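You operate a simulated robot arm through the tools that you are given. There is no shell and no other tool.

Carry out the task below with a simulated robot arm. There is one attempt and no reset: what you move stays moved.

Task
Set the brake tester to a drag of 20 N cm and prove it.
Fine: spin the wheel half way and read, turn the green knob, spin on to the stop and read again, then wind the wheel back to its start.

It is judged by the outcome, as a careful person would: the job done as asked, and still so three seconds after it is handed in. It fails if anything else is knocked over, pushed out of place, dropped, spilled or broken.

Robot
A 7-joint arm with a two-finger parallel gripper, fixed in place. Base frame: the origin is at the foot of the arm, x ahead of it, y to its left, z up; the work surface is at about z = 82. Lengths are in cm, angles in degrees, forces in N, time in s.
With the tool pointing down near the work surface it reaches from about 24 to 68 cm from the base axis. Its first joint turns from -66.0 to 66.0 degrees. Payload 2.4 kg.
The TCP is the grasp point between the finger pads, 3 cm short of the fingertips. In the tool frame z runs along the fingers and y along their closing line. The gripper opens to 9.4 cm. The fingers are 2.8 cm wide and 1 cm thick; the gripper's body (5 by 9.6 cm) begins 5.5 cm behind the TCP.
Orientation is that of the tool frame in the base frame, as a unit quaternion [x, y, z, w]. With the fingers straight down and closing along the base's y, the tool's x points along the base's -x, its y along +y and its z along -z.

Tools
- The arm moves only by the tool nudge_tool. Its arguments are lists of equal length, an entry for each row: "slide": the shift along the base's x, y, z in units of 200 mm (1.0 is 200 mm), a list of three; "dr": the turn, a rotation vector about the base's x, y, z in units of 90 degrees (1.0 is 90 degrees), a list of three. In form: {"slide": [[tx, ty, tz], ...], "dr": [[rx, ry, rz], ...]}. A call has 1 to 20 rows; each row is the pose to reach, as a shift and turn from the pose commanded when the call began. "grip" is the gripper command, from -1 (fully open) to 1 (shut), values between in proportion, set as the call begins (left out, the last holds). A call with a number of a shift or a turn outside -1 to 1 is refused whole. Rows are played at 5 a second. More than 5 cm and 8.6 degrees between two rows, or a gripper value outside its range, and nothing of the call is played. Where a pose cannot be reached the arm comes as near as it can. A force on the tool above 40 N (or 10 N above the force at the start of the call, whichever is more), or a blocked arm, ends the call early, and 0.2 s more pass. The fingers move at their own pace (about 15.3 cm/s each) and stop on an object; they squeeze with about 24 N. The grip force told is the motor's: it shows also when the fingers shut on nothing. Time passes only in rows, and 0.2 s behind the last, so rows that repeat a pose let the fingers close. The reply holds the time, the measured pose of the TCP, the force on the tool along the base axes, the opening and the grip force, in the units named above and with some noise, with the torque about the TCP (base axes, N m) and any sound that the robot's microphone picked up.
- Cameras (640 x 400 px; columns grow to the right, rows downward): "scene" is fixed at [4.83, 47.77, 145.69]; the picture's right is [-0.67, -0.74, 0.00], its down [-0.35, 0.32, -0.88] and it looks along [0.65, -0.59, -0.47] (base axes); focal length 313 px, centre (320, 200). "wrist" rides on the gripper at [7.6, 1.4, -10.3] in the tool frame; the picture's right is [-0.18, 0.98, 0.00], its down [-0.75, -0.14, -0.64] and it looks along [-0.63, -0.12, 0.77] (tool axes); focal length 243 px, centre (320, 200). There is no depth. A picture from a camera that has moved, and an enlarged one, comes with that camera's place and axes in the base frame and with its lens.
- snapshot(camera): a new picture of that camera. No time passes.
- zoom(camera, box): a new picture of the part [left, top, right, bottom] of that camera's present view, enlarged. No time passes.
- job_done(): hands the job in; it is judged then, once.

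Places have to be worked out from the pictures, the camera data and where the tool is seen. Open the gripper and draw the arm clear of the work before you hand the job in, unless the task says otherwise.

The tools are called after "Emit:" as name(argument=value, ...) on one line, values as JSON. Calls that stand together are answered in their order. nudge_tool: Moves the arm, as the interface text tells. Its arguments: {"type":"object","properties":{"slide":{"type":"array","items":{"type":"array","items":{"type":"number"}}},"dr":{"type":"array","items":{"type":"array","items":{"type":"number"}}},"grip":{"type":"number"}},"required":["slide","dr"]} The other tools are called the same way: snapshot (camera) takes a picture; zoom (camera, box) takes an enlarged picture of a part of a camera's view; job_done () hands the job in.

At the start:

```text
t: 0.0
tcp_pos: [46.43, 4.47, 112.17]
tool_rot: [0.0, 1.0, 0.0, 0.0]
ft_force: [-0.3, -0.1, -0.3]
wrist_torque: [-0.03, 0.01, 0.04]
grip_width: 9.39
finger_force: 0.0
```

scene: 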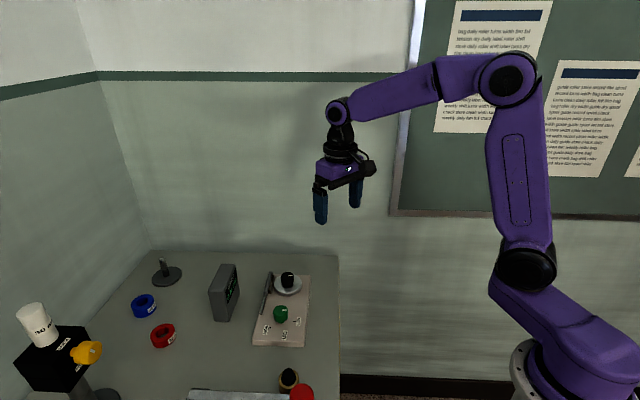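
wrist: 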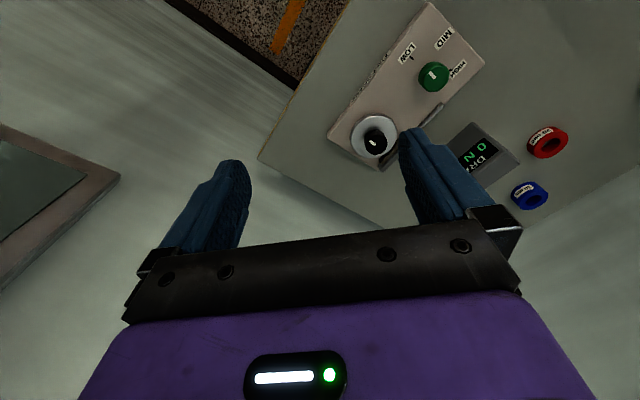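

I start by looking closely at the tester in both cameras, without moving anything.

Emit:
zoom(camera="scene", box=[200, 250, 340, 360])

Emit:
zoom(camera="wrist", box=[320, 0, 600, 220])

Emit:
zoom(camera="scene", box=[0, 240, 340, 400])

```text
3.64 times, centred on (270, 305) of scene
camera zoom: at [4.83, 47.77, 145.69], right [-0.67, -0.74, 0.0], down [-0.35, 0.32, -0.88], along [0.65, -0.59, -0.47], focal length 1140 px, centre (502, -182)
```

zoom: 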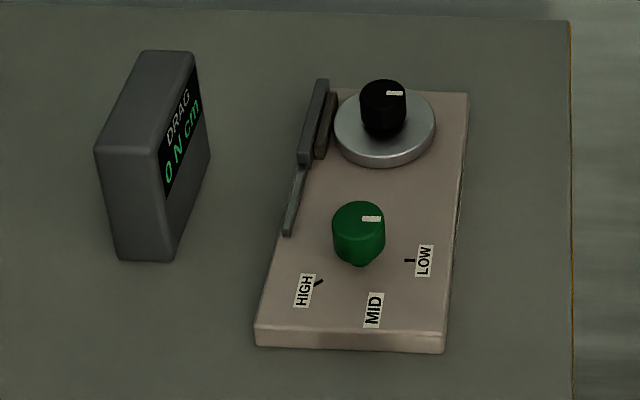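

```text
1.82 times, centred on (460, 110) of wrist
camera zoom: at [38.77, 5.82, 122.26], right [0.18, 0.98, 0.0], down [0.75, -0.14, 0.64], along [0.63, -0.12, -0.77], focal length 441 px, centre (66, 364)
```

zoom: 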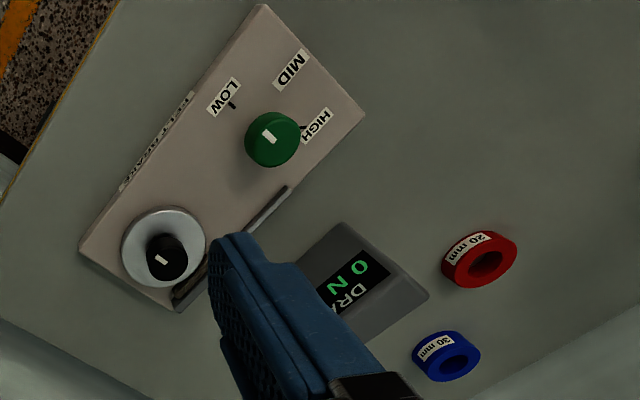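

```text
1.88 times, centred on (170, 320) of scene
camera zoom: at [4.83, 47.77, 145.69], right [-0.67, -0.74, 0.0], down [-0.35, 0.32, -0.88], along [0.65, -0.59, -0.47], focal length 590 px, centre (602, -26)
```

zoom: 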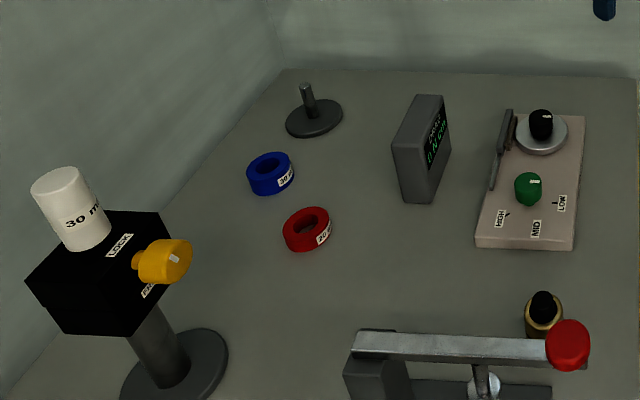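

The tester looks like a board rotated about 45°, with the wheel (black knob on top) near (57, 12), the green knob near (50, 19), and the display behind it reading 0 N cm. I move the hand to about (50, 12, 108), well above everything, to get a better look with the wrist camera.

Emit:
nudge_tool(slide=[[0.05, 0.1, -0.05], [0.1, 0.2, -0.1], [0.15, 0.3, -0.15], [0.18, 0.38, -0.2], [0.18, 0.38, -0.2]], dr=[[0, 0, 0], [0, 0, 0], [0, 0, 0], [0, 0, 0], [0, 0, 0]])

```text
t: 1.2
tcp_pos: [50.02, 11.95, 108.23]
tool_rot: [0.0, 1.0, 0.0, 0.0]
ft_force: [-0.6, 0.4, 0.7]
wrist_torque: [-0.01, 0.02, 0.0]
grip_width: 9.39
finger_force: 0.0
```

The hand moved as commanded to (50.0, 12.0, 108.2). I take pictures from both cameras to pin down the wheel and the green knob.

Emit:
snapshot(camera="wrist")

Emit:
snapshot(camera="scene")

Emit:
zoom(camera="wrist", box=[220, 0, 500, 180])

```text
taken
camera wrist: at [42.39, 13.27, 118.25], right [0.18, 0.98, 0.0], down [0.75, -0.14, 0.64], along [0.63, -0.12, -0.77], focal length 243 px, centre (320, 200)
```

wrist: 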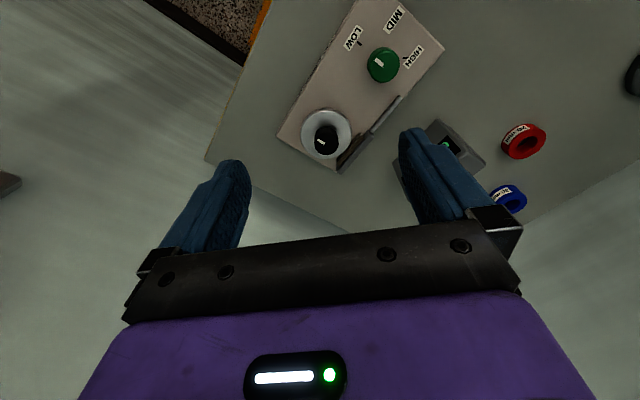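

```text
taken
```

scene: 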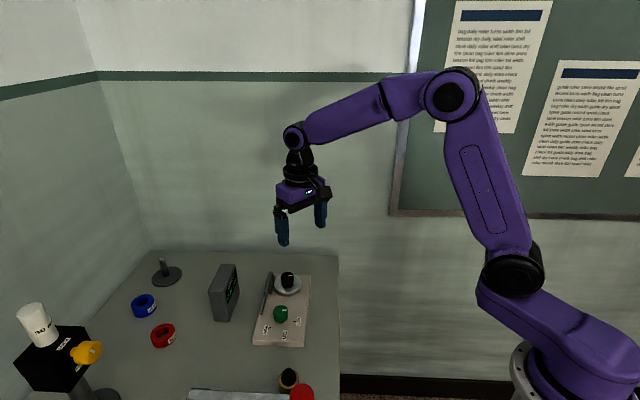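

```text
2.22 times, centred on (360, 90) of wrist
camera zoom: at [42.39, 13.27, 118.25], right [0.18, 0.98, 0.0], down [0.75, -0.14, 0.64], along [0.63, -0.12, -0.77], focal length 539 px, centre (231, 444)
```

zoom: 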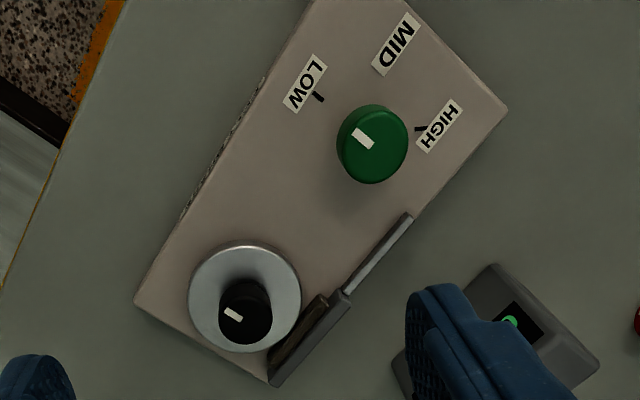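

The board is now clearly visible. I zoom in on both knobs to read their pointers and locate their tops precisely.

Emit:
zoom(camera="wrist", box=[340, 10, 450, 90])

Emit:
zoom(camera="wrist", box=[270, 90, 410, 180])

Emit:
zoom(camera="scene", box=[240, 260, 320, 350])

```text
5.00 times, centred on (395, 50) of wrist
camera zoom: at [42.39, 13.27, 118.25], right [0.18, 0.98, 0.0], down [0.75, -0.14, 0.64], along [0.63, -0.12, -0.77], focal length 1213 px, centre (-55, 950)
```

zoom: 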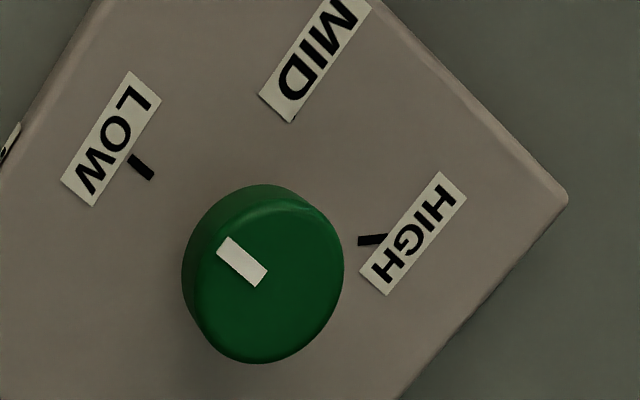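

```text
4.44 times, centred on (340, 135) of wrist
camera zoom: at [42.39, 13.27, 118.25], right [0.18, 0.98, 0.0], down [0.75, -0.14, 0.64], along [0.63, -0.12, -0.77], focal length 1078 px, centre (231, 489)
```

zoom: 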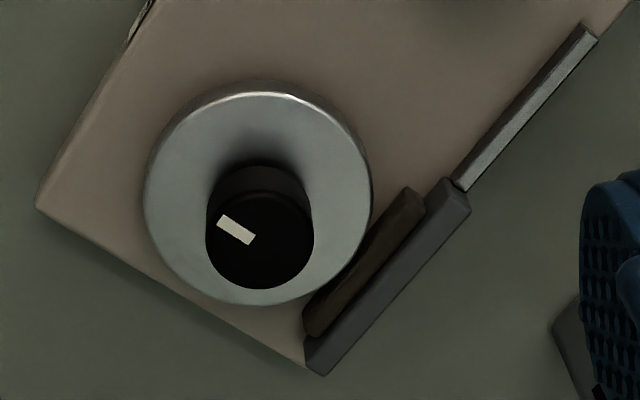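

```text
4.44 times, centred on (280, 305) of scene
camera zoom: at [4.83, 47.78, 145.69], right [-0.67, -0.74, 0.0], down [-0.35, 0.32, -0.88], along [0.65, -0.59, -0.47], focal length 1393 px, centre (498, -267)
```

zoom: 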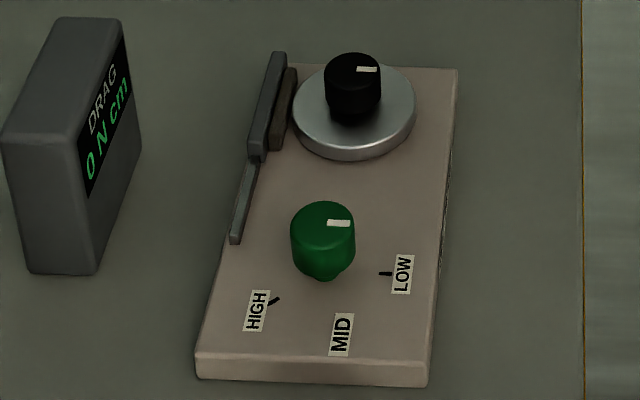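

Readings so far: the green knob is at about (49.5, 19.3), top z≈88.3, with its pointer on LOW. HIGH is about 145° away, clockwise seen from above. The wheel knob is at about (57.0, 11.5), top z≈89.1, with its pointer toward about -130°. I partly close the gripper to about 5.6 cm and go to (57, 11.5, 97), above the wheel knob, to check alignment.

Emit:
nudge_tool(slide=[[0.07, -0.006, -0.1], [0.14, -0.012, -0.22], [0.21, -0.018, -0.34], [0.28, -0.024, -0.45], [0.3485, -0.0285, -0.5585], [0.3485, -0.0285, -0.5585]], dr=[[0, 0, 0], [0, 0, 0], [0, 0, 0], [0, 0, 0], [0, 0, 0], [0, 0, 0]], grip=-0.19)

```text
t: 2.6
tcp_pos: [56.85, 11.28, 97.08]
tool_rot: [-0.001, 1.0, 0.0, 0.0]
ft_force: [-0.7, -0.1, -0.6]
wrist_torque: [0.01, 0.01, 0.0]
grip_width: 5.59
finger_force: 0.0
```

The hand is above the wheel knob at (56.9, 11.4, 97). I check the alignment from both cameras.

Emit:
snapshot(camera="wrist")

Emit:
zoom(camera="scene", box=[220, 220, 340, 340])

Emit:
zoom(camera="wrist", box=[240, 60, 420, 190])

```text
taken
camera wrist: at [49.23, 12.66, 107.15], right [0.18, 0.98, 0.0], down [0.75, -0.14, 0.64], along [0.63, -0.12, -0.77], focal length 243 px, centre (320, 200)
```

wrist: 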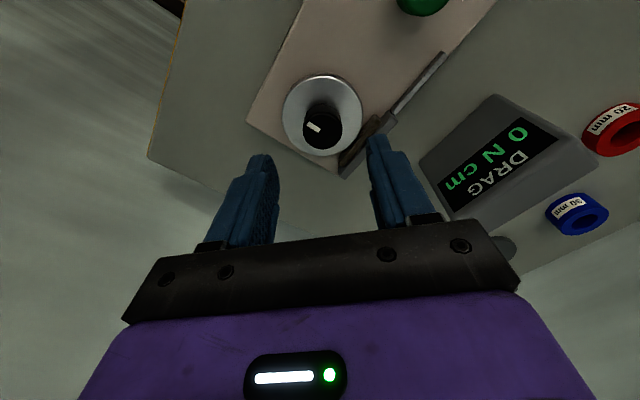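

```text
3.33 times, centred on (280, 280) of scene
camera zoom: at [4.83, 47.77, 145.69], right [-0.67, -0.74, 0.0], down [-0.35, 0.32, -0.88], along [0.65, -0.59, -0.47], focal length 1045 px, centre (453, -67)
```

zoom: 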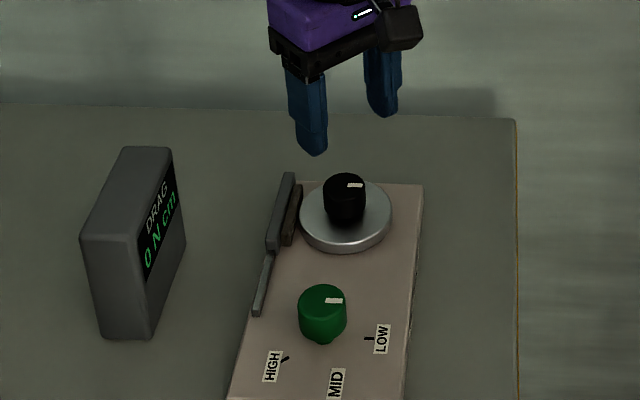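

```text
3.08 times, centred on (330, 125) of wrist
camera zoom: at [49.23, 12.66, 107.15], right [0.18, 0.98, 0.0], down [0.75, -0.14, 0.64], along [0.63, -0.12, -0.77], focal length 746 px, centre (289, 431)
```

zoom: 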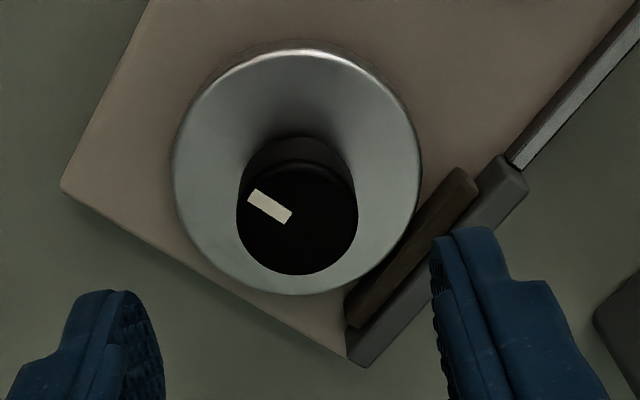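

The wheel knob is centred near (57.1, 11.4), and the felt pad face is about 3.4 cm from the axis toward +x+y. I turn the hand 45° so the fingers close along the board's long axis, clear of the felt. I also narrow the opening to 4.8 cm and shift (+0.2, +0.1) while staying at z = 97.

Emit:
nudge_tool(slide=[[0.002, 0.001, 0], [0.004, 0.002, 0], [0.006, 0.003, 0], [0.008, 0.004, 0], [0.01, 0.005, 0], [0.01, 0.005, 0], [0.01, 0.005, 0]], dr=[[0, 0, 0.083], [0, 0, 0.166], [0, 0, 0.25], [0, 0, 0.333], [0, 0, 0.417], [0, 0, 0.5], [0, 0, 0.5]], grip=-0.02)

Emit:
snapshot(camera="wrist")

Emit:
zoom(camera="scene", box=[220, 220, 340, 340])

```text
t: 4.2
tcp_pos: [57.28, 11.64, 97.12]
tool_rot: [-0.384, 0.923, 0.0, 0.0]
ft_force: [0.5, 0.0, 0.0]
wrist_torque: [0.01, 0.01, -0.01]
grip_width: 4.81
finger_force: 0.1
```

```text
taken
camera wrist: at [50.84, 7.18, 107.15], right [-0.57, 0.82, 0.0], down [0.63, 0.43, 0.64], along [0.53, 0.36, -0.77], focal length 243 px, centre (320, 200)
```

wrist: 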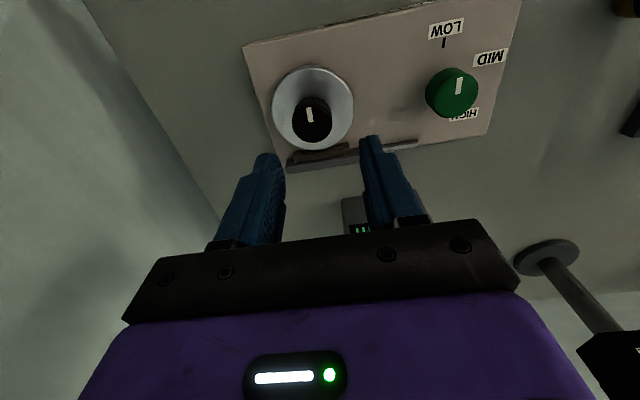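

```text
3.33 times, centred on (280, 280) of scene
camera zoom: at [4.83, 47.77, 145.69], right [-0.67, -0.74, 0.0], down [-0.35, 0.32, -0.88], along [0.65, -0.59, -0.47], focal length 1045 px, centre (453, -67)
```

zoom: 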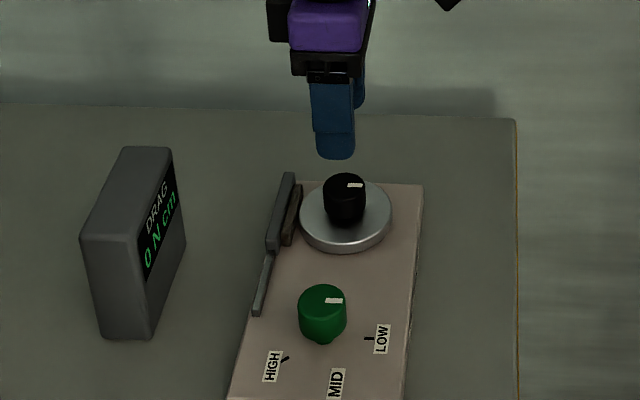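

The yaw is +45° as planned and the fingers now straddle along the board. I zoom the wrist view for precise centring before going down.

Emit:
zoom(camera="wrist", box=[230, 40, 430, 180])

```text
2.86 times, centred on (330, 110) of wrist
camera zoom: at [50.84, 7.18, 107.15], right [-0.57, 0.82, 0.0], down [0.63, 0.43, 0.64], along [0.53, 0.36, -0.77], focal length 693 px, centre (291, 457)
```

zoom: 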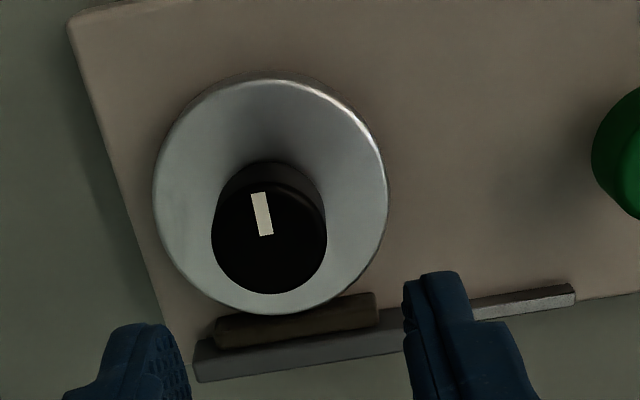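

Comparing the two hand views places the knob axis nearer (57.9, 11.3), with its top at z≈87.5, lower than I first thought. I shift (+0.75, -0.27) and lower to about z = 92, so the fingertips are at 89, then check again.

Emit:
nudge_tool(slide=[[0.0375, -0.0135, 0], [0.0375, -0.0135, -0.1], [0.0375, -0.0135, -0.18], [0.0375, -0.0135, -0.25], [0.0375, -0.0135, -0.25]], dr=[[0, 0, 0], [0, 0, 0], [0, 0, 0], [0, 0, 0], [0, 0, 0]])

Emit:
snapshot(camera="wrist")

Emit:
zoom(camera="wrist", box=[230, 40, 430, 180])

Emit:
zoom(camera="scene", box=[230, 240, 330, 320])

```text
t: 5.4
tcp_pos: [58.15, 11.25, 91.94]
tool_rot: [-0.382, 0.924, 0.001, 0.0]
ft_force: [0.0, -1.3, -0.7]
wrist_torque: [0.02, -0.02, -0.02]
grip_width: 4.8
finger_force: 0.1
```

```text
taken
camera wrist: at [51.68, 6.72, 102.09], right [-0.57, 0.82, 0.0], down [0.63, 0.43, 0.64], along [0.53, 0.36, -0.77], focal length 243 px, centre (320, 200)
```

wrist: 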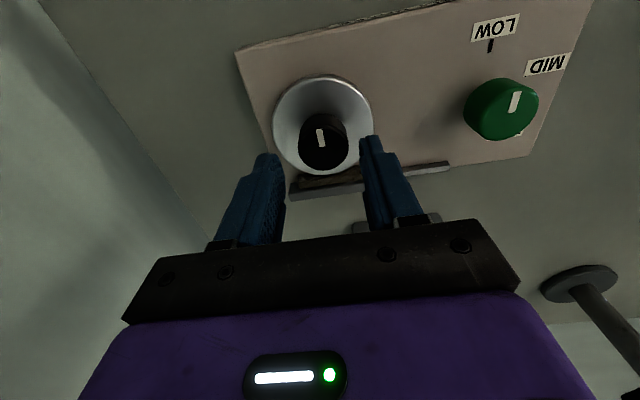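

```text
2.86 times, centred on (330, 110) of wrist
camera zoom: at [51.68, 6.72, 102.09], right [-0.57, 0.82, 0.0], down [0.63, 0.43, 0.64], along [0.53, 0.36, -0.77], focal length 693 px, centre (291, 457)
```

zoom: 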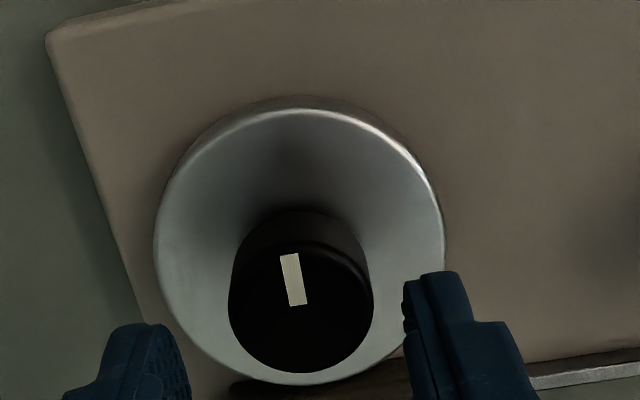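

```text
5.00 times, centred on (280, 280) of scene
camera zoom: at [4.83, 47.77, 145.69], right [-0.67, -0.74, 0.0], down [-0.35, 0.32, -0.88], along [0.65, -0.59, -0.47], focal length 1567 px, centre (520, -200)
```

zoom: 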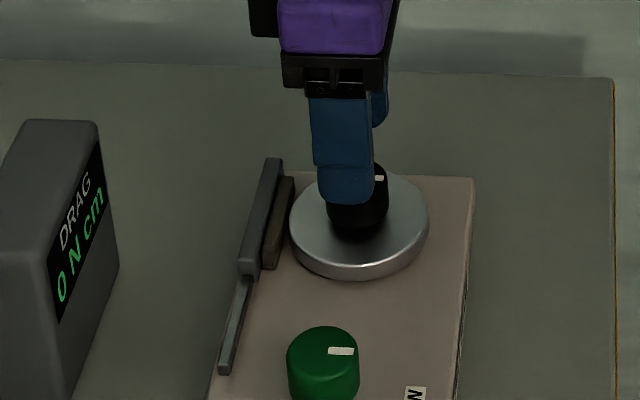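

The offset is now small: the knob axis is about (-0.13, +0.19) from the tool axis, and its top is at z≈87.5 to 88. I correct that and lower to z≈88.7, putting the fingertips at about 85.7 around the knob and above the disc. I'll close only after checking.

Emit:
nudge_tool(slide=[[-0.0065, 0.0095, 0], [-0.0065, 0.0095, -0.05], [-0.0065, 0.0095, -0.1], [-0.0065, 0.0095, -0.135], [-0.0065, 0.0095, -0.165], [-0.0065, 0.0095, -0.165]], dr=[[0, 0, 0], [0, 0, 0], [0, 0, 0], [0, 0, 0], [0, 0, 0], [0, 0, 0]])

Emit:
zoom(camera="wrist", box=[220, 90, 420, 230])

Emit:
zoom(camera="scene", box=[230, 240, 330, 320])

```text
t: 6.8
tcp_pos: [57.78, 11.51, 88.56]
tool_rot: [-0.383, 0.924, 0.0, 0.0]
ft_force: [-0.3, 0.4, 0.7]
wrist_torque: [0.05, 0.0, -0.04]
grip_width: 4.79
finger_force: 0.0
```

```text
2.86 times, centred on (320, 160) of wrist
camera zoom: at [51.36, 7.05, 98.58], right [-0.56, 0.83, 0.0], down [0.63, 0.43, 0.64], along [0.53, 0.36, -0.77], focal length 693 px, centre (320, 314)
```

zoom: 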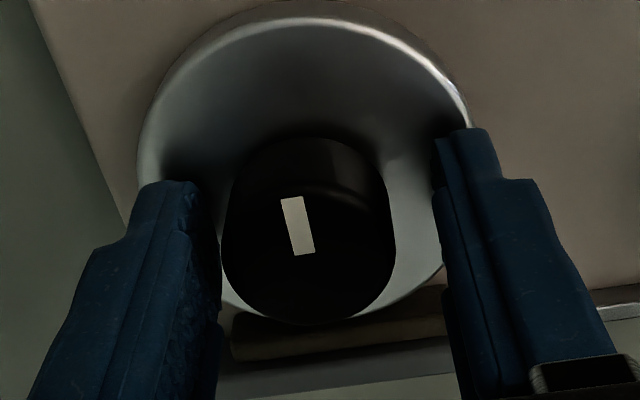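

```text
5.00 times, centred on (280, 280) of scene
camera zoom: at [4.83, 47.77, 145.69], right [-0.67, -0.74, 0.0], down [-0.35, 0.32, -0.88], along [0.65, -0.59, -0.47], focal length 1567 px, centre (520, -200)
```

zoom: 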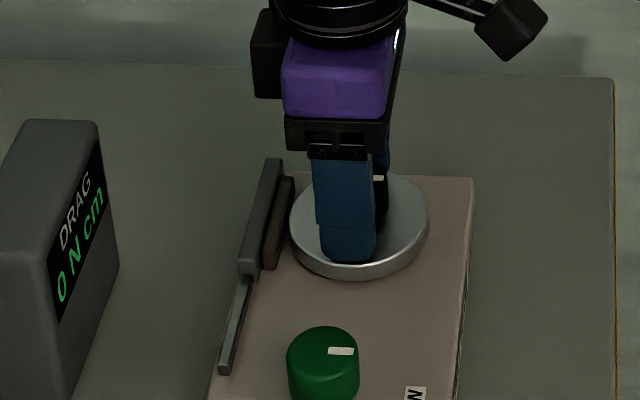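

The fingers straddle the knob without contact, and the knob sits about 0.2 cm toward the left finger. I shift (+0.11, -0.16) to centre it, then close on the knob.

Emit:
nudge_tool(slide=[[0.003, -0.004, 0], [0.0055, -0.008, 0], [0.0055, -0.008, 0]], dr=[[0, 0, 0], [0, 0, 0], [0, 0, 0]])

Emit:
nudge_tool(slide=[[0, 0, 0], [0, 0, 0], [0, 0, 0], [0, 0, 0]], dr=[[0, 0, 0], [0, 0, 0], [0, 0, 0], [0, 0, 0]], grip=1)

Emit:
zoom(camera="wrist", box=[220, 90, 420, 230])

Emit:
zoom(camera="scene", box=[200, 240, 330, 340])

```text
t: 7.6
tcp_pos: [58.04, 11.39, 88.58]
tool_rot: [-0.383, 0.924, 0.0, -0.001]
ft_force: [0.2, -0.1, 0.4]
wrist_torque: [-0.02, -0.02, -0.03]
grip_width: 4.78
finger_force: 0.1
```

```text
t: 8.6
tcp_pos: [57.96, 11.26, 88.59]
tool_rot: [-0.383, 0.924, 0.0, 0.0]
ft_force: [4.8, -3.1, -1.8]
wrist_torque: [0.14, -0.22, 0.0]
grip_width: 3.34
finger_force: 44.7
```

```text
2.86 times, centred on (320, 160) of wrist
camera zoom: at [51.53, 6.9, 98.71], right [-0.56, 0.83, 0.0], down [0.63, 0.43, 0.64], along [0.53, 0.36, -0.77], focal length 693 px, centre (320, 314)
```

zoom: 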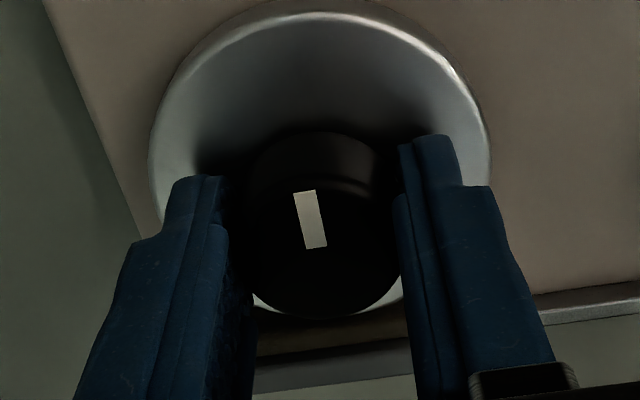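

```text
4.00 times, centred on (265, 290) of scene
camera zoom: at [4.85, 47.77, 145.69], right [-0.67, -0.74, 0.0], down [-0.35, 0.32, -0.88], along [0.65, -0.59, -0.47], focal length 1254 px, centre (540, -160)
```

zoom: 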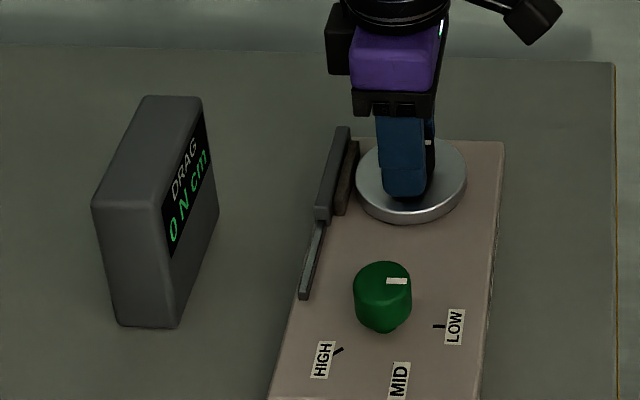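

The knob is gripped at 3.34 cm, and a side force of about 5.7 N shows I'm slightly off along the closing line. I shift about 0.07 cm along (+, -) to see whether the force falls.

Emit:
nudge_tool(slide=[[0.0025, -0.0025, 0], [0.0025, -0.0025, 0]], dr=[[0, 0, 0], [0, 0, 0]])

```text
t: 9.2
tcp_pos: [57.95, 11.43, 88.5]
tool_rot: [-0.382, 0.924, 0.0, -0.001]
ft_force: [-1.5, -1.4, -1.0]
wrist_torque: [0.73, -0.86, -0.03]
grip_width: 3.37
finger_force: 45.1
```

The lateral force dropped to about 2 N, but a torque reading appeared. I hold still for a moment to see whether it was transient.

Emit:
nudge_tool(slide=[[0, 0, 0], [0, 0, 0], [0, 0, 0]], dr=[[0, 0, 0], [0, 0, 0], [0, 0, 0]])

```text
t: 10.0
tcp_pos: [57.88, 11.42, 88.65]
tool_rot: [-0.382, 0.924, -0.001, 0.001]
ft_force: [-1.9, 0.4, 1.7]
wrist_torque: [0.12, 0.01, -0.03]
grip_width: 3.36
finger_force: 44.9
```

Forces have settled and the grip is good. I try a small test turn of 8° clockwise (seen from above) and watch the torque and the display.

Emit:
nudge_tool(slide=[[0, 0, 0], [0, 0, 0], [0, 0, 0]], dr=[[0, 0, -0.03], [0, 0, -0.06], [0, 0, -0.09]])

Emit:
zoom(camera="scene", box=[200, 240, 330, 340])

Emit:
zoom(camera="wrist", box=[220, 90, 420, 230])

```text
t: 10.8
tcp_pos: [57.98, 11.34, 88.61]
tool_rot: [-0.315, 0.949, 0.0, -0.001]
ft_force: [3.7, 0.1, -6.9]
wrist_torque: [-0.61, 0.52, 0.03]
grip_width: 3.38
finger_force: 45.7
```

```text
4.00 times, centred on (265, 290) of scene
camera zoom: at [4.86, 47.78, 145.68], right [-0.67, -0.74, 0.0], down [-0.35, 0.32, -0.88], along [0.65, -0.59, -0.47], focal length 1254 px, centre (540, -160)
```

zoom: 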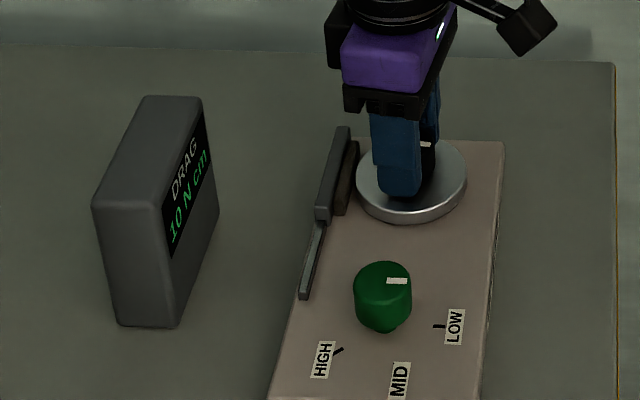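

```text
2.86 times, centred on (320, 160) of wrist
camera zoom: at [50.98, 7.86, 98.72], right [-0.44, 0.9, 0.0], down [0.69, 0.34, 0.64], along [0.58, 0.28, -0.77], focal length 693 px, centre (320, 314)
```

zoom: 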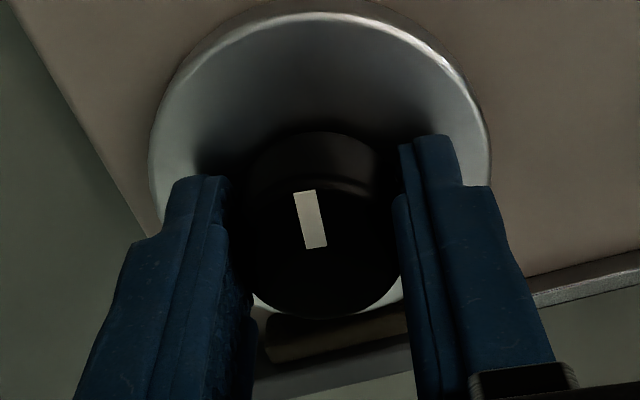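

The wheel turned 8° clockwise with the hand and the display shows 10 N cm with the knob on LOW, so clockwise leads away from the start. I continue clockwise another 40°, at a steady 5° per row.

Emit:
nudge_tool(slide=[[0, 0, 0], [0, 0, 0], [0, 0, 0], [0, 0, 0], [0, 0, 0], [0, 0, 0], [0, 0, 0], [0, 0, 0]], dr=[[0, 0, -0.056], [0, 0, -0.111], [0, 0, -0.167], [0, 0, -0.222], [0, 0, -0.278], [0, 0, -0.333], [0, 0, -0.389], [0, 0, -0.444]])

Emit:
zoom(camera="scene", box=[200, 240, 330, 340])

Emit:
zoom(camera="wrist", box=[220, 90, 420, 230])

```text
t: 12.6
tcp_pos: [58.01, 11.32, 88.75]
tool_rot: [0.028, 1.0, 0.0, 0.0]
ft_force: [-5.3, 0.4, -6.9]
wrist_torque: [-0.06, -1.13, 0.04]
grip_width: 3.37
finger_force: 44.4
```

```text
4.00 times, centred on (265, 290) of scene
camera zoom: at [4.83, 47.78, 145.68], right [-0.67, -0.74, 0.0], down [-0.35, 0.32, -0.88], along [0.65, -0.59, -0.47], focal length 1254 px, centre (540, -160)
```

zoom: 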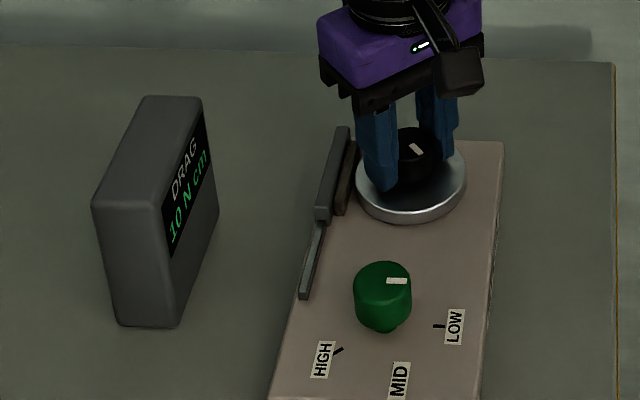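

```text
2.86 times, centred on (320, 160) of wrist
camera zoom: at [50.43, 13.11, 98.73], right [0.24, 0.97, 0.0], down [0.75, -0.18, 0.64], along [0.62, -0.15, -0.77], focal length 693 px, centre (320, 314)
```

zoom: 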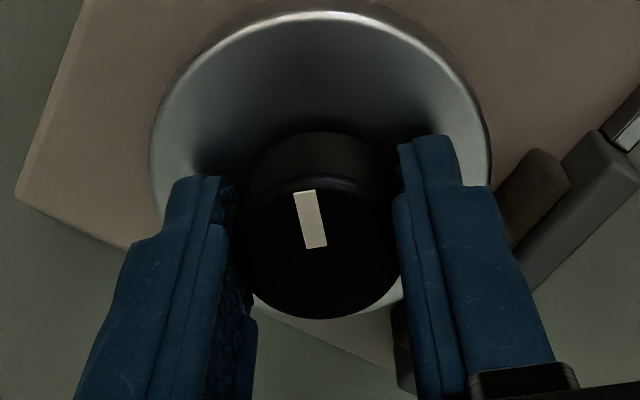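

The pointer moves with the hand without slip: about 48° clockwise so far, with a steady 10 N cm reading. I continue another 32°, to about 80°, as a half-way point for the first reading.

Emit:
nudge_tool(slide=[[0, 0, 0], [0, 0, 0], [0, 0, 0], [0, 0, 0], [0, 0, 0], [0, 0, 0]], dr=[[0, 0, -0.06], [0, 0, -0.12], [0, 0, -0.18], [0, 0, -0.24], [0, 0, -0.3], [0, 0, -0.356]])

Emit:
zoom(camera="scene", box=[200, 240, 330, 340])

Emit:
snapshot(camera="scene")

```text
t: 14.0
tcp_pos: [57.94, 11.3, 88.65]
tool_rot: [0.302, 0.953, -0.001, -0.001]
ft_force: [0.8, 2.7, -14.9]
wrist_torque: [0.29, 0.3, -0.01]
grip_width: 3.38
finger_force: 45.0
```

```text
4.00 times, centred on (265, 290) of scene
camera zoom: at [4.86, 47.79, 145.68], right [-0.67, -0.74, 0.0], down [-0.35, 0.32, -0.88], along [0.65, -0.59, -0.47], focal length 1254 px, centre (540, -160)
```

zoom: 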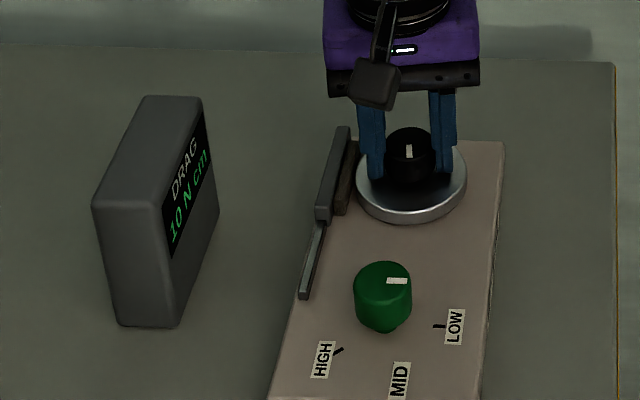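

```text
taken
```

scene: 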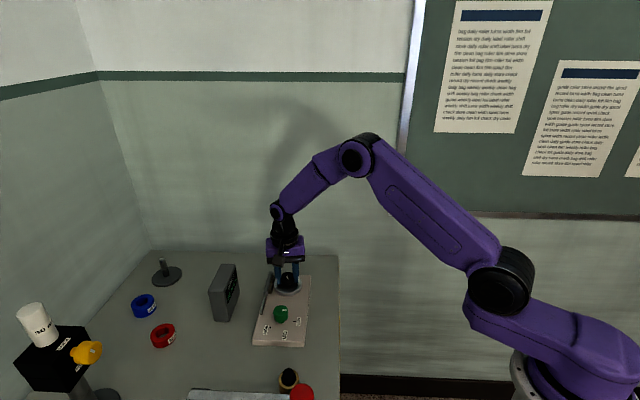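

First reading: 10 N cm on LOW, with the wheel about 80° clockwise. One finger is now near the felt, so I open only to about 3.9 cm and let things settle.

Emit:
nudge_tool(slide=[[0, 0, 0], [0, 0, 0], [0, 0, 0]], dr=[[0, 0, 0], [0, 0, 0], [0, 0, 0]], grip=0.17)

Emit:
zoom(camera="wrist", box=[220, 90, 420, 230])

Emit:
zoom(camera="scene", box=[200, 240, 330, 340])

```text
t: 14.8
tcp_pos: [57.93, 11.31, 88.68]
tool_rot: [0.301, 0.953, -0.001, 0.0]
ft_force: [0.8, -0.8, -0.3]
wrist_torque: [0.0, 0.02, -0.03]
grip_width: 3.91
finger_force: 0.0
```

```text
2.86 times, centred on (320, 160) of wrist
camera zoom: at [52.55, 16.8, 98.78], right [0.72, 0.7, 0.0], down [0.54, -0.55, 0.64], along [0.45, -0.46, -0.77], focal length 693 px, centre (320, 314)
```

zoom: 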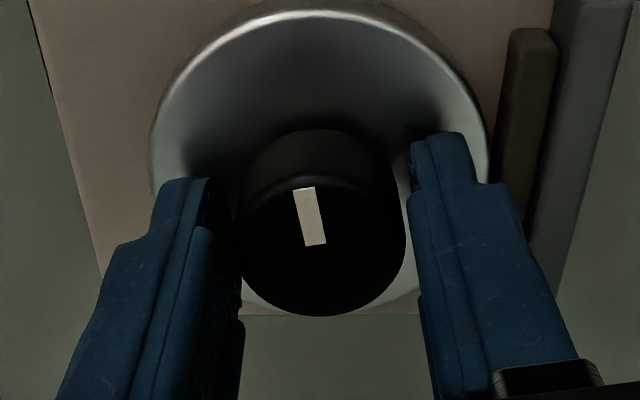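

```text
4.00 times, centred on (265, 290) of scene
camera zoom: at [4.83, 47.77, 145.69], right [-0.67, -0.74, 0.0], down [-0.35, 0.32, -0.88], along [0.65, -0.59, -0.47], focal length 1254 px, centre (540, -160)
```

zoom: 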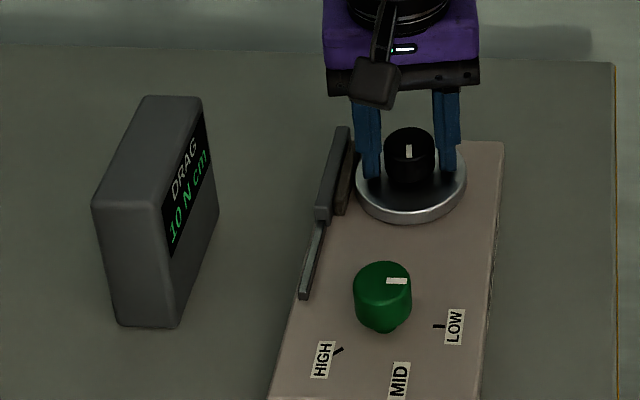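

The wheel stays put, the display holds 10 N cm, and the fingers are clear of the knob. I lift straight up 7 cm, then move over the green knob at about (49.55, 19.5) while turning the hand back to +45° yaw and opening to 4.8 cm.

Emit:
nudge_tool(slide=[[0, 0, 0.05], [0, 0, 0.15], [0, 0, 0.25], [0, 0, 0.35]], dr=[[0, 0, 0], [0, 0, 0], [0, 0, 0], [0, 0, 0]])

Emit:
nudge_tool(slide=[[-0.035, 0.034, 0], [-0.07, 0.068, 0], [-0.105, 0.102, 0], [-0.14, 0.136, 0], [-0.176, 0.171, 0], [-0.211, 0.205, 0], [-0.246, 0.239, 0], [-0.281, 0.273, 0], [-0.316, 0.307, 0], [-0.351, 0.341, 0], [-0.386, 0.375, 0], [-0.4215, 0.4095, 0], [-0.4215, 0.4095, 0]], dr=[[0, 0, 0.074], [0, 0, 0.148], [0, 0, 0.222], [0, 0, 0.296], [0, 0, 0.37], [0, 0, 0.444], [0, 0, 0.519], [0, 0, 0.593], [0, 0, 0.667], [0, 0, 0.741], [0, 0, 0.815], [0, 0, 0.889], [0, 0, 0.889]], grip=-0.02)

Emit:
snapshot(camera="wrist")

Emit:
zoom(camera="scene", box=[210, 240, 350, 360])

```text
t: 15.8
tcp_pos: [58.13, 11.38, 95.72]
tool_rot: [0.302, 0.953, 0.0, 0.0]
ft_force: [0.0, -0.1, -0.3]
wrist_torque: [-0.01, 0.0, -0.02]
grip_width: 3.89
finger_force: 0.1
```

```text
t: 18.6
tcp_pos: [49.31, 19.32, 95.8]
tool_rot: [-0.383, 0.924, 0.0, -0.001]
ft_force: [0.3, 0.1, -0.1]
wrist_torque: [0.03, -0.02, 0.03]
grip_width: 4.82
finger_force: 0.1
```

```text
taken
camera wrist: at [42.86, 14.96, 105.82], right [-0.56, 0.83, 0.0], down [0.63, 0.43, 0.64], along [0.53, 0.36, -0.77], focal length 243 px, centre (320, 200)
```

wrist: 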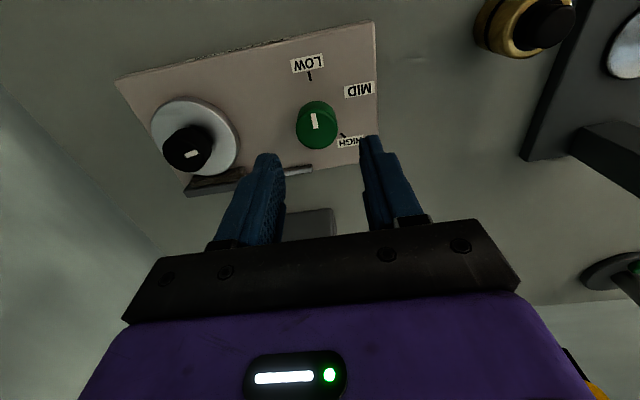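

```text
3.33 times, centred on (280, 300) of scene
camera zoom: at [4.83, 47.77, 145.69], right [-0.67, -0.74, 0.0], down [-0.35, 0.32, -0.88], along [0.65, -0.59, -0.47], focal length 1045 px, centre (453, -133)
```

zoom: 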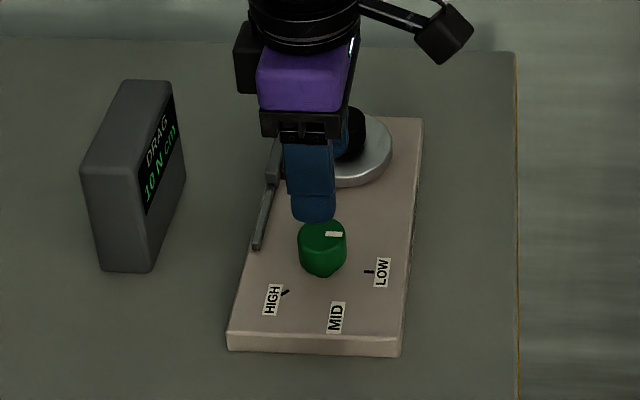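

Above the green knob, the hand looks nearly aligned. I zoom in for a precise offset.

Emit:
zoom(camera="wrist", box=[240, 50, 440, 190])

```text
2.86 times, centred on (340, 120) of wrist
camera zoom: at [42.86, 14.96, 105.82], right [-0.56, 0.83, 0.0], down [0.63, 0.43, 0.64], along [0.53, 0.36, -0.77], focal length 693 px, centre (263, 429)
```

zoom: 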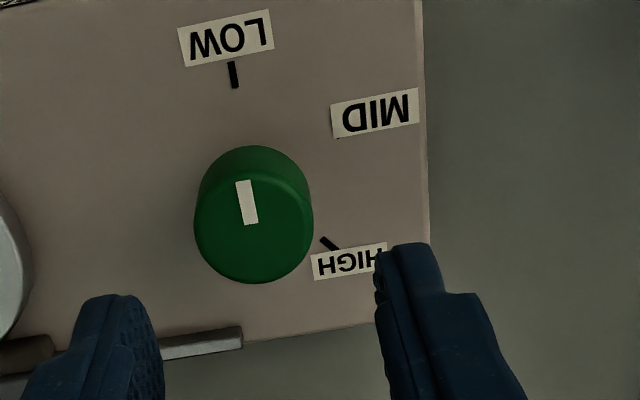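

The knob axis is about (+0.62, +0.1) from the tool axis, and its top is near z≈86.9. I correct that, lower to z≈91 (fingertips at 88), and recheck.

Emit:
nudge_tool(slide=[[0.031, 0.005, 0], [0.031, 0.005, -0.08], [0.031, 0.005, -0.16], [0.031, 0.005, -0.235], [0.031, 0.005, -0.235]], dr=[[0, 0, 0], [0, 0, 0], [0, 0, 0], [0, 0, 0], [0, 0, 0]])

Emit:
zoom(camera="wrist", box=[220, 60, 420, 200])

Emit:
zoom(camera="scene", box=[220, 260, 340, 360])

```text
t: 19.8
tcp_pos: [50.19, 19.44, 91.07]
tool_rot: [-0.382, 0.924, 0.0, 0.0]
ft_force: [0.4, 0.2, 0.1]
wrist_torque: [0.01, 0.02, -0.01]
grip_width: 4.79
finger_force: 0.0
```

```text
2.86 times, centred on (320, 130) of wrist
camera zoom: at [43.74, 15.04, 101.19], right [-0.56, 0.83, 0.0], down [0.63, 0.43, 0.64], along [0.53, 0.36, -0.77], focal length 693 px, centre (320, 400)
```

zoom: 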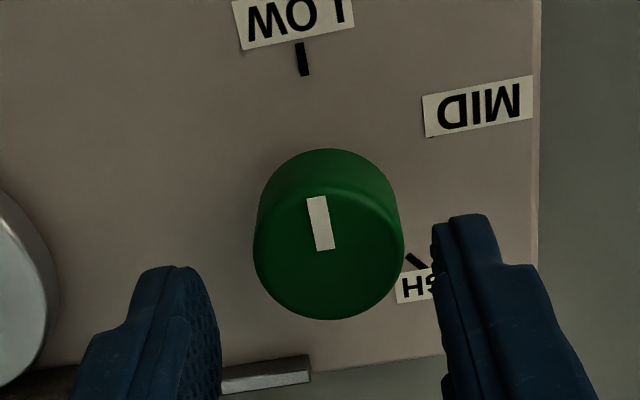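

```text
4.00 times, centred on (280, 310) of scene
camera zoom: at [4.83, 47.77, 145.69], right [-0.67, -0.74, 0.0], down [-0.35, 0.32, -0.88], along [0.65, -0.59, -0.47], focal length 1254 px, centre (480, -240)
```

zoom: 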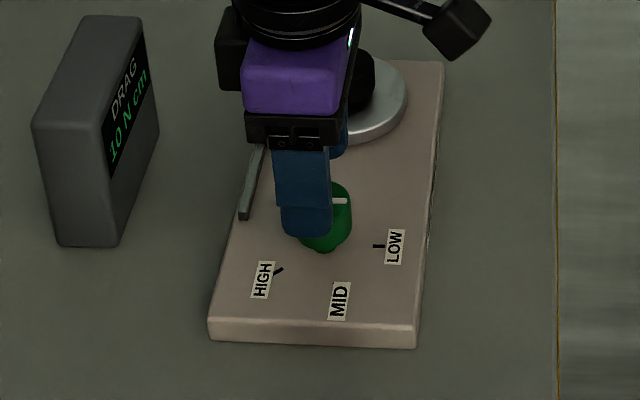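

The remaining offset is about (-0.3, +0.05). I correct it and lower to z≈88.2, with the fingertips at about 85.2 beside the green knob.

Emit:
nudge_tool(slide=[[-0.015, 0.0025, 0], [-0.015, 0.0025, -0.05], [-0.015, 0.0025, -0.1], [-0.015, 0.0025, -0.14], [-0.015, 0.0025, -0.14]], dr=[[0, 0, 0], [0, 0, 0], [0, 0, 0], [0, 0, 0], [0, 0, 0]])

Emit:
zoom(camera="wrist", box=[220, 90, 420, 230])

Emit:
zoom(camera="scene", box=[220, 260, 340, 360])

```text
t: 21.0
tcp_pos: [50.02, 19.7, 88.14]
tool_rot: [-0.382, 0.924, 0.001, 0.0]
ft_force: [0.2, 0.0, -0.4]
wrist_torque: [0.04, 0.0, -0.02]
grip_width: 4.8
finger_force: 0.1
```

```text
2.86 times, centred on (320, 160) of wrist
camera zoom: at [43.46, 15.31, 98.25], right [-0.56, 0.83, 0.0], down [0.63, 0.43, 0.64], along [0.53, 0.36, -0.77], focal length 693 px, centre (320, 314)
```

zoom: 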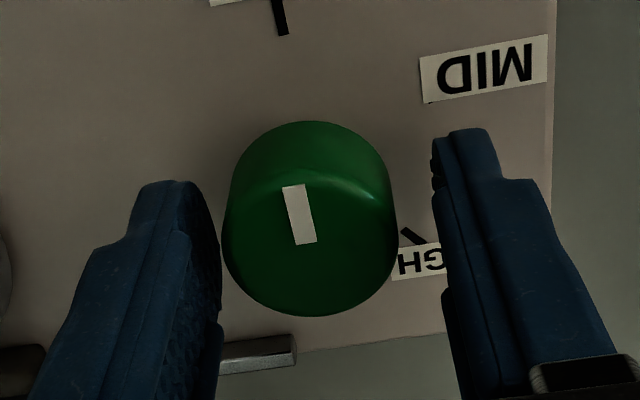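

```text
4.00 times, centred on (280, 310) of scene
camera zoom: at [4.83, 47.77, 145.69], right [-0.67, -0.74, 0.0], down [-0.35, 0.32, -0.88], along [0.65, -0.59, -0.47], focal length 1254 px, centre (480, -240)
```

zoom: 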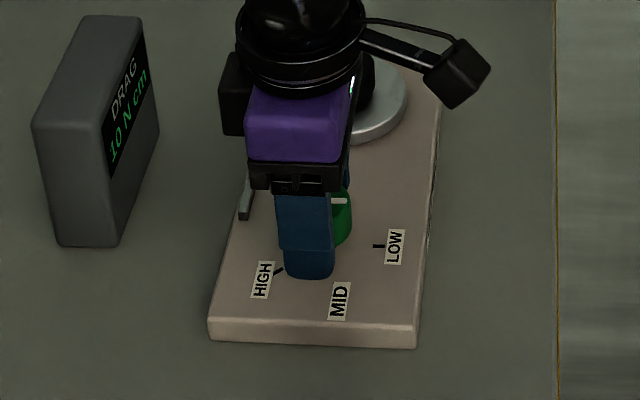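

The knob is about 0.2 cm left of the finger midline. I shift (+0.03, -0.2) and then close on the green knob.

Emit:
nudge_tool(slide=[[0.001, -0.005, 0], [0.0015, -0.01, 0], [0.0015, -0.01, 0]], dr=[[0, 0, 0], [0, 0, 0], [0, 0, 0]])

Emit:
zoom(camera="wrist", box=[220, 90, 420, 230])

```text
t: 21.8
tcp_pos: [49.94, 19.54, 88.19]
tool_rot: [-0.382, 0.924, 0.0, -0.001]
ft_force: [-0.3, 0.1, -0.2]
wrist_torque: [-0.02, 0.01, -0.01]
grip_width: 4.77
finger_force: 0.1
```

```text
2.86 times, centred on (320, 160) of wrist
camera zoom: at [43.51, 15.03, 98.28], right [-0.56, 0.83, 0.0], down [0.63, 0.43, 0.64], along [0.53, 0.36, -0.77], focal length 693 px, centre (320, 314)
```

zoom: 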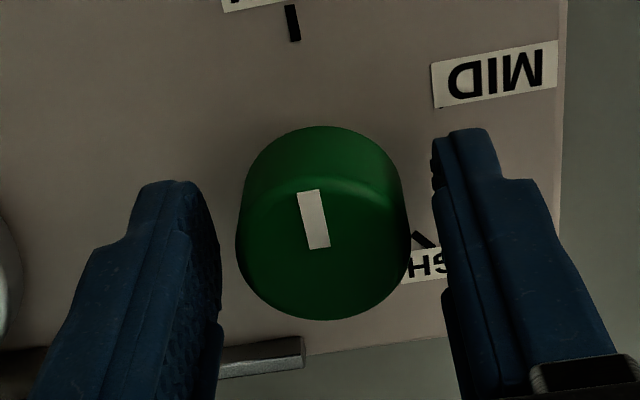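

The knob is now centred between the fingers, so I close on it.

Emit:
nudge_tool(slide=[[0, 0, 0], [0, 0, 0], [0, 0, 0], [0, 0, 0]], dr=[[0, 0, 0], [0, 0, 0], [0, 0, 0], [0, 0, 0]], grip=1)

Emit:
zoom(camera="wrist", box=[220, 90, 420, 230])

```text
t: 22.8
tcp_pos: [49.88, 19.56, 88.24]
tool_rot: [-0.382, 0.924, 0.0, 0.0]
ft_force: [-5.1, 3.9, 2.3]
wrist_torque: [-0.01, 0.13, -0.01]
grip_width: 3.35
finger_force: 44.5
```

```text
2.86 times, centred on (320, 160) of wrist
camera zoom: at [43.46, 15.09, 98.29], right [-0.56, 0.83, 0.0], down [0.63, 0.43, 0.64], along [0.53, 0.36, -0.77], focal length 693 px, centre (320, 314)
```

zoom: 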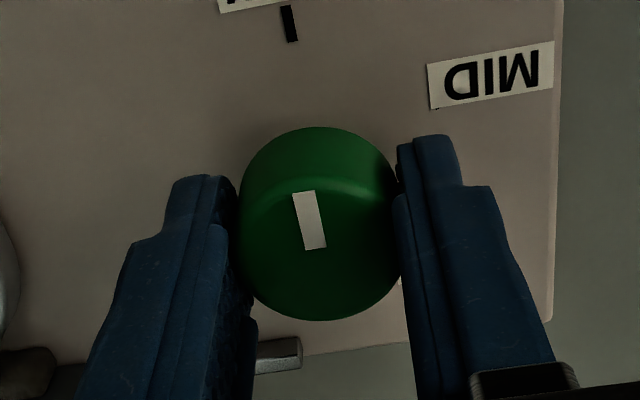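

It is gripped at 3.35 cm with a small side force, which I relieve by shifting 0.04 cm. From the label geometry LOW is at 225°, MID about 154° and HIGH about 85°, roughly 70° per step, so I turn the green knob 70° clockwise to MID.

Emit:
nudge_tool(slide=[[-0.002, 0.002, 0], [-0.002, 0.002, 0], [-0.002, 0.002, 0], [-0.002, 0.002, 0], [-0.002, 0.002, 0], [-0.002, 0.002, 0], [-0.002, 0.002, 0], [-0.002, 0.002, 0], [-0.002, 0.002, 0], [-0.002, 0.002, 0], [-0.002, 0.002, 0], [-0.002, 0.002, 0]], dr=[[0, 0, 0], [0, 0, -0.078], [0, 0, -0.156], [0, 0, -0.233], [0, 0, -0.311], [0, 0, -0.389], [0, 0, -0.467], [0, 0, -0.544], [0, 0, -0.622], [0, 0, -0.7], [0, 0, -0.778], [0, 0, -0.778]])

Emit:
zoom(camera="wrist", box=[220, 60, 420, 200])

Emit:
zoom(camera="scene", box=[200, 240, 350, 360])

```text
t: 25.4
tcp_pos: [49.93, 19.4, 88.23]
tool_rot: [0.219, 0.976, 0.0, -0.001]
ft_force: [3.3, -7.2, -3.8]
wrist_torque: [-0.32, -0.77, -0.03]
grip_width: 3.36
finger_force: 45.4
```

```text
2.86 times, centred on (320, 130) of wrist
camera zoom: at [43.61, 23.92, 98.3], right [0.59, 0.81, 0.0], down [0.62, -0.45, 0.64], along [0.52, -0.38, -0.77], focal length 693 px, centre (320, 400)
```

zoom: 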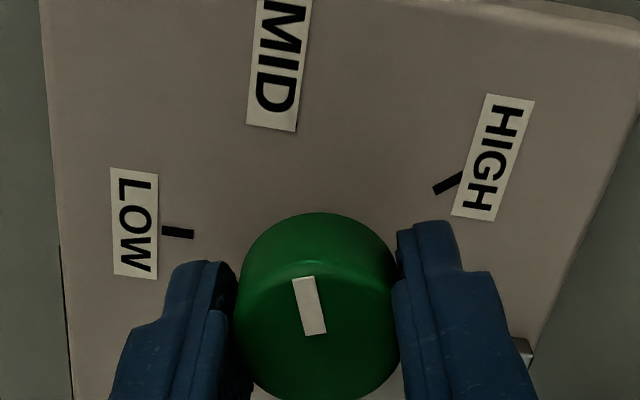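

```text
3.33 times, centred on (275, 300) of scene
camera zoom: at [4.84, 47.76, 145.69], right [-0.67, -0.74, 0.0], down [-0.35, 0.32, -0.88], along [0.65, -0.59, -0.47], focal length 1045 px, centre (470, -133)
```

zoom: 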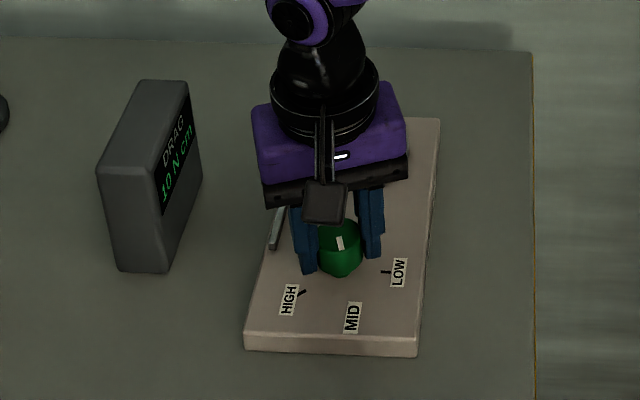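

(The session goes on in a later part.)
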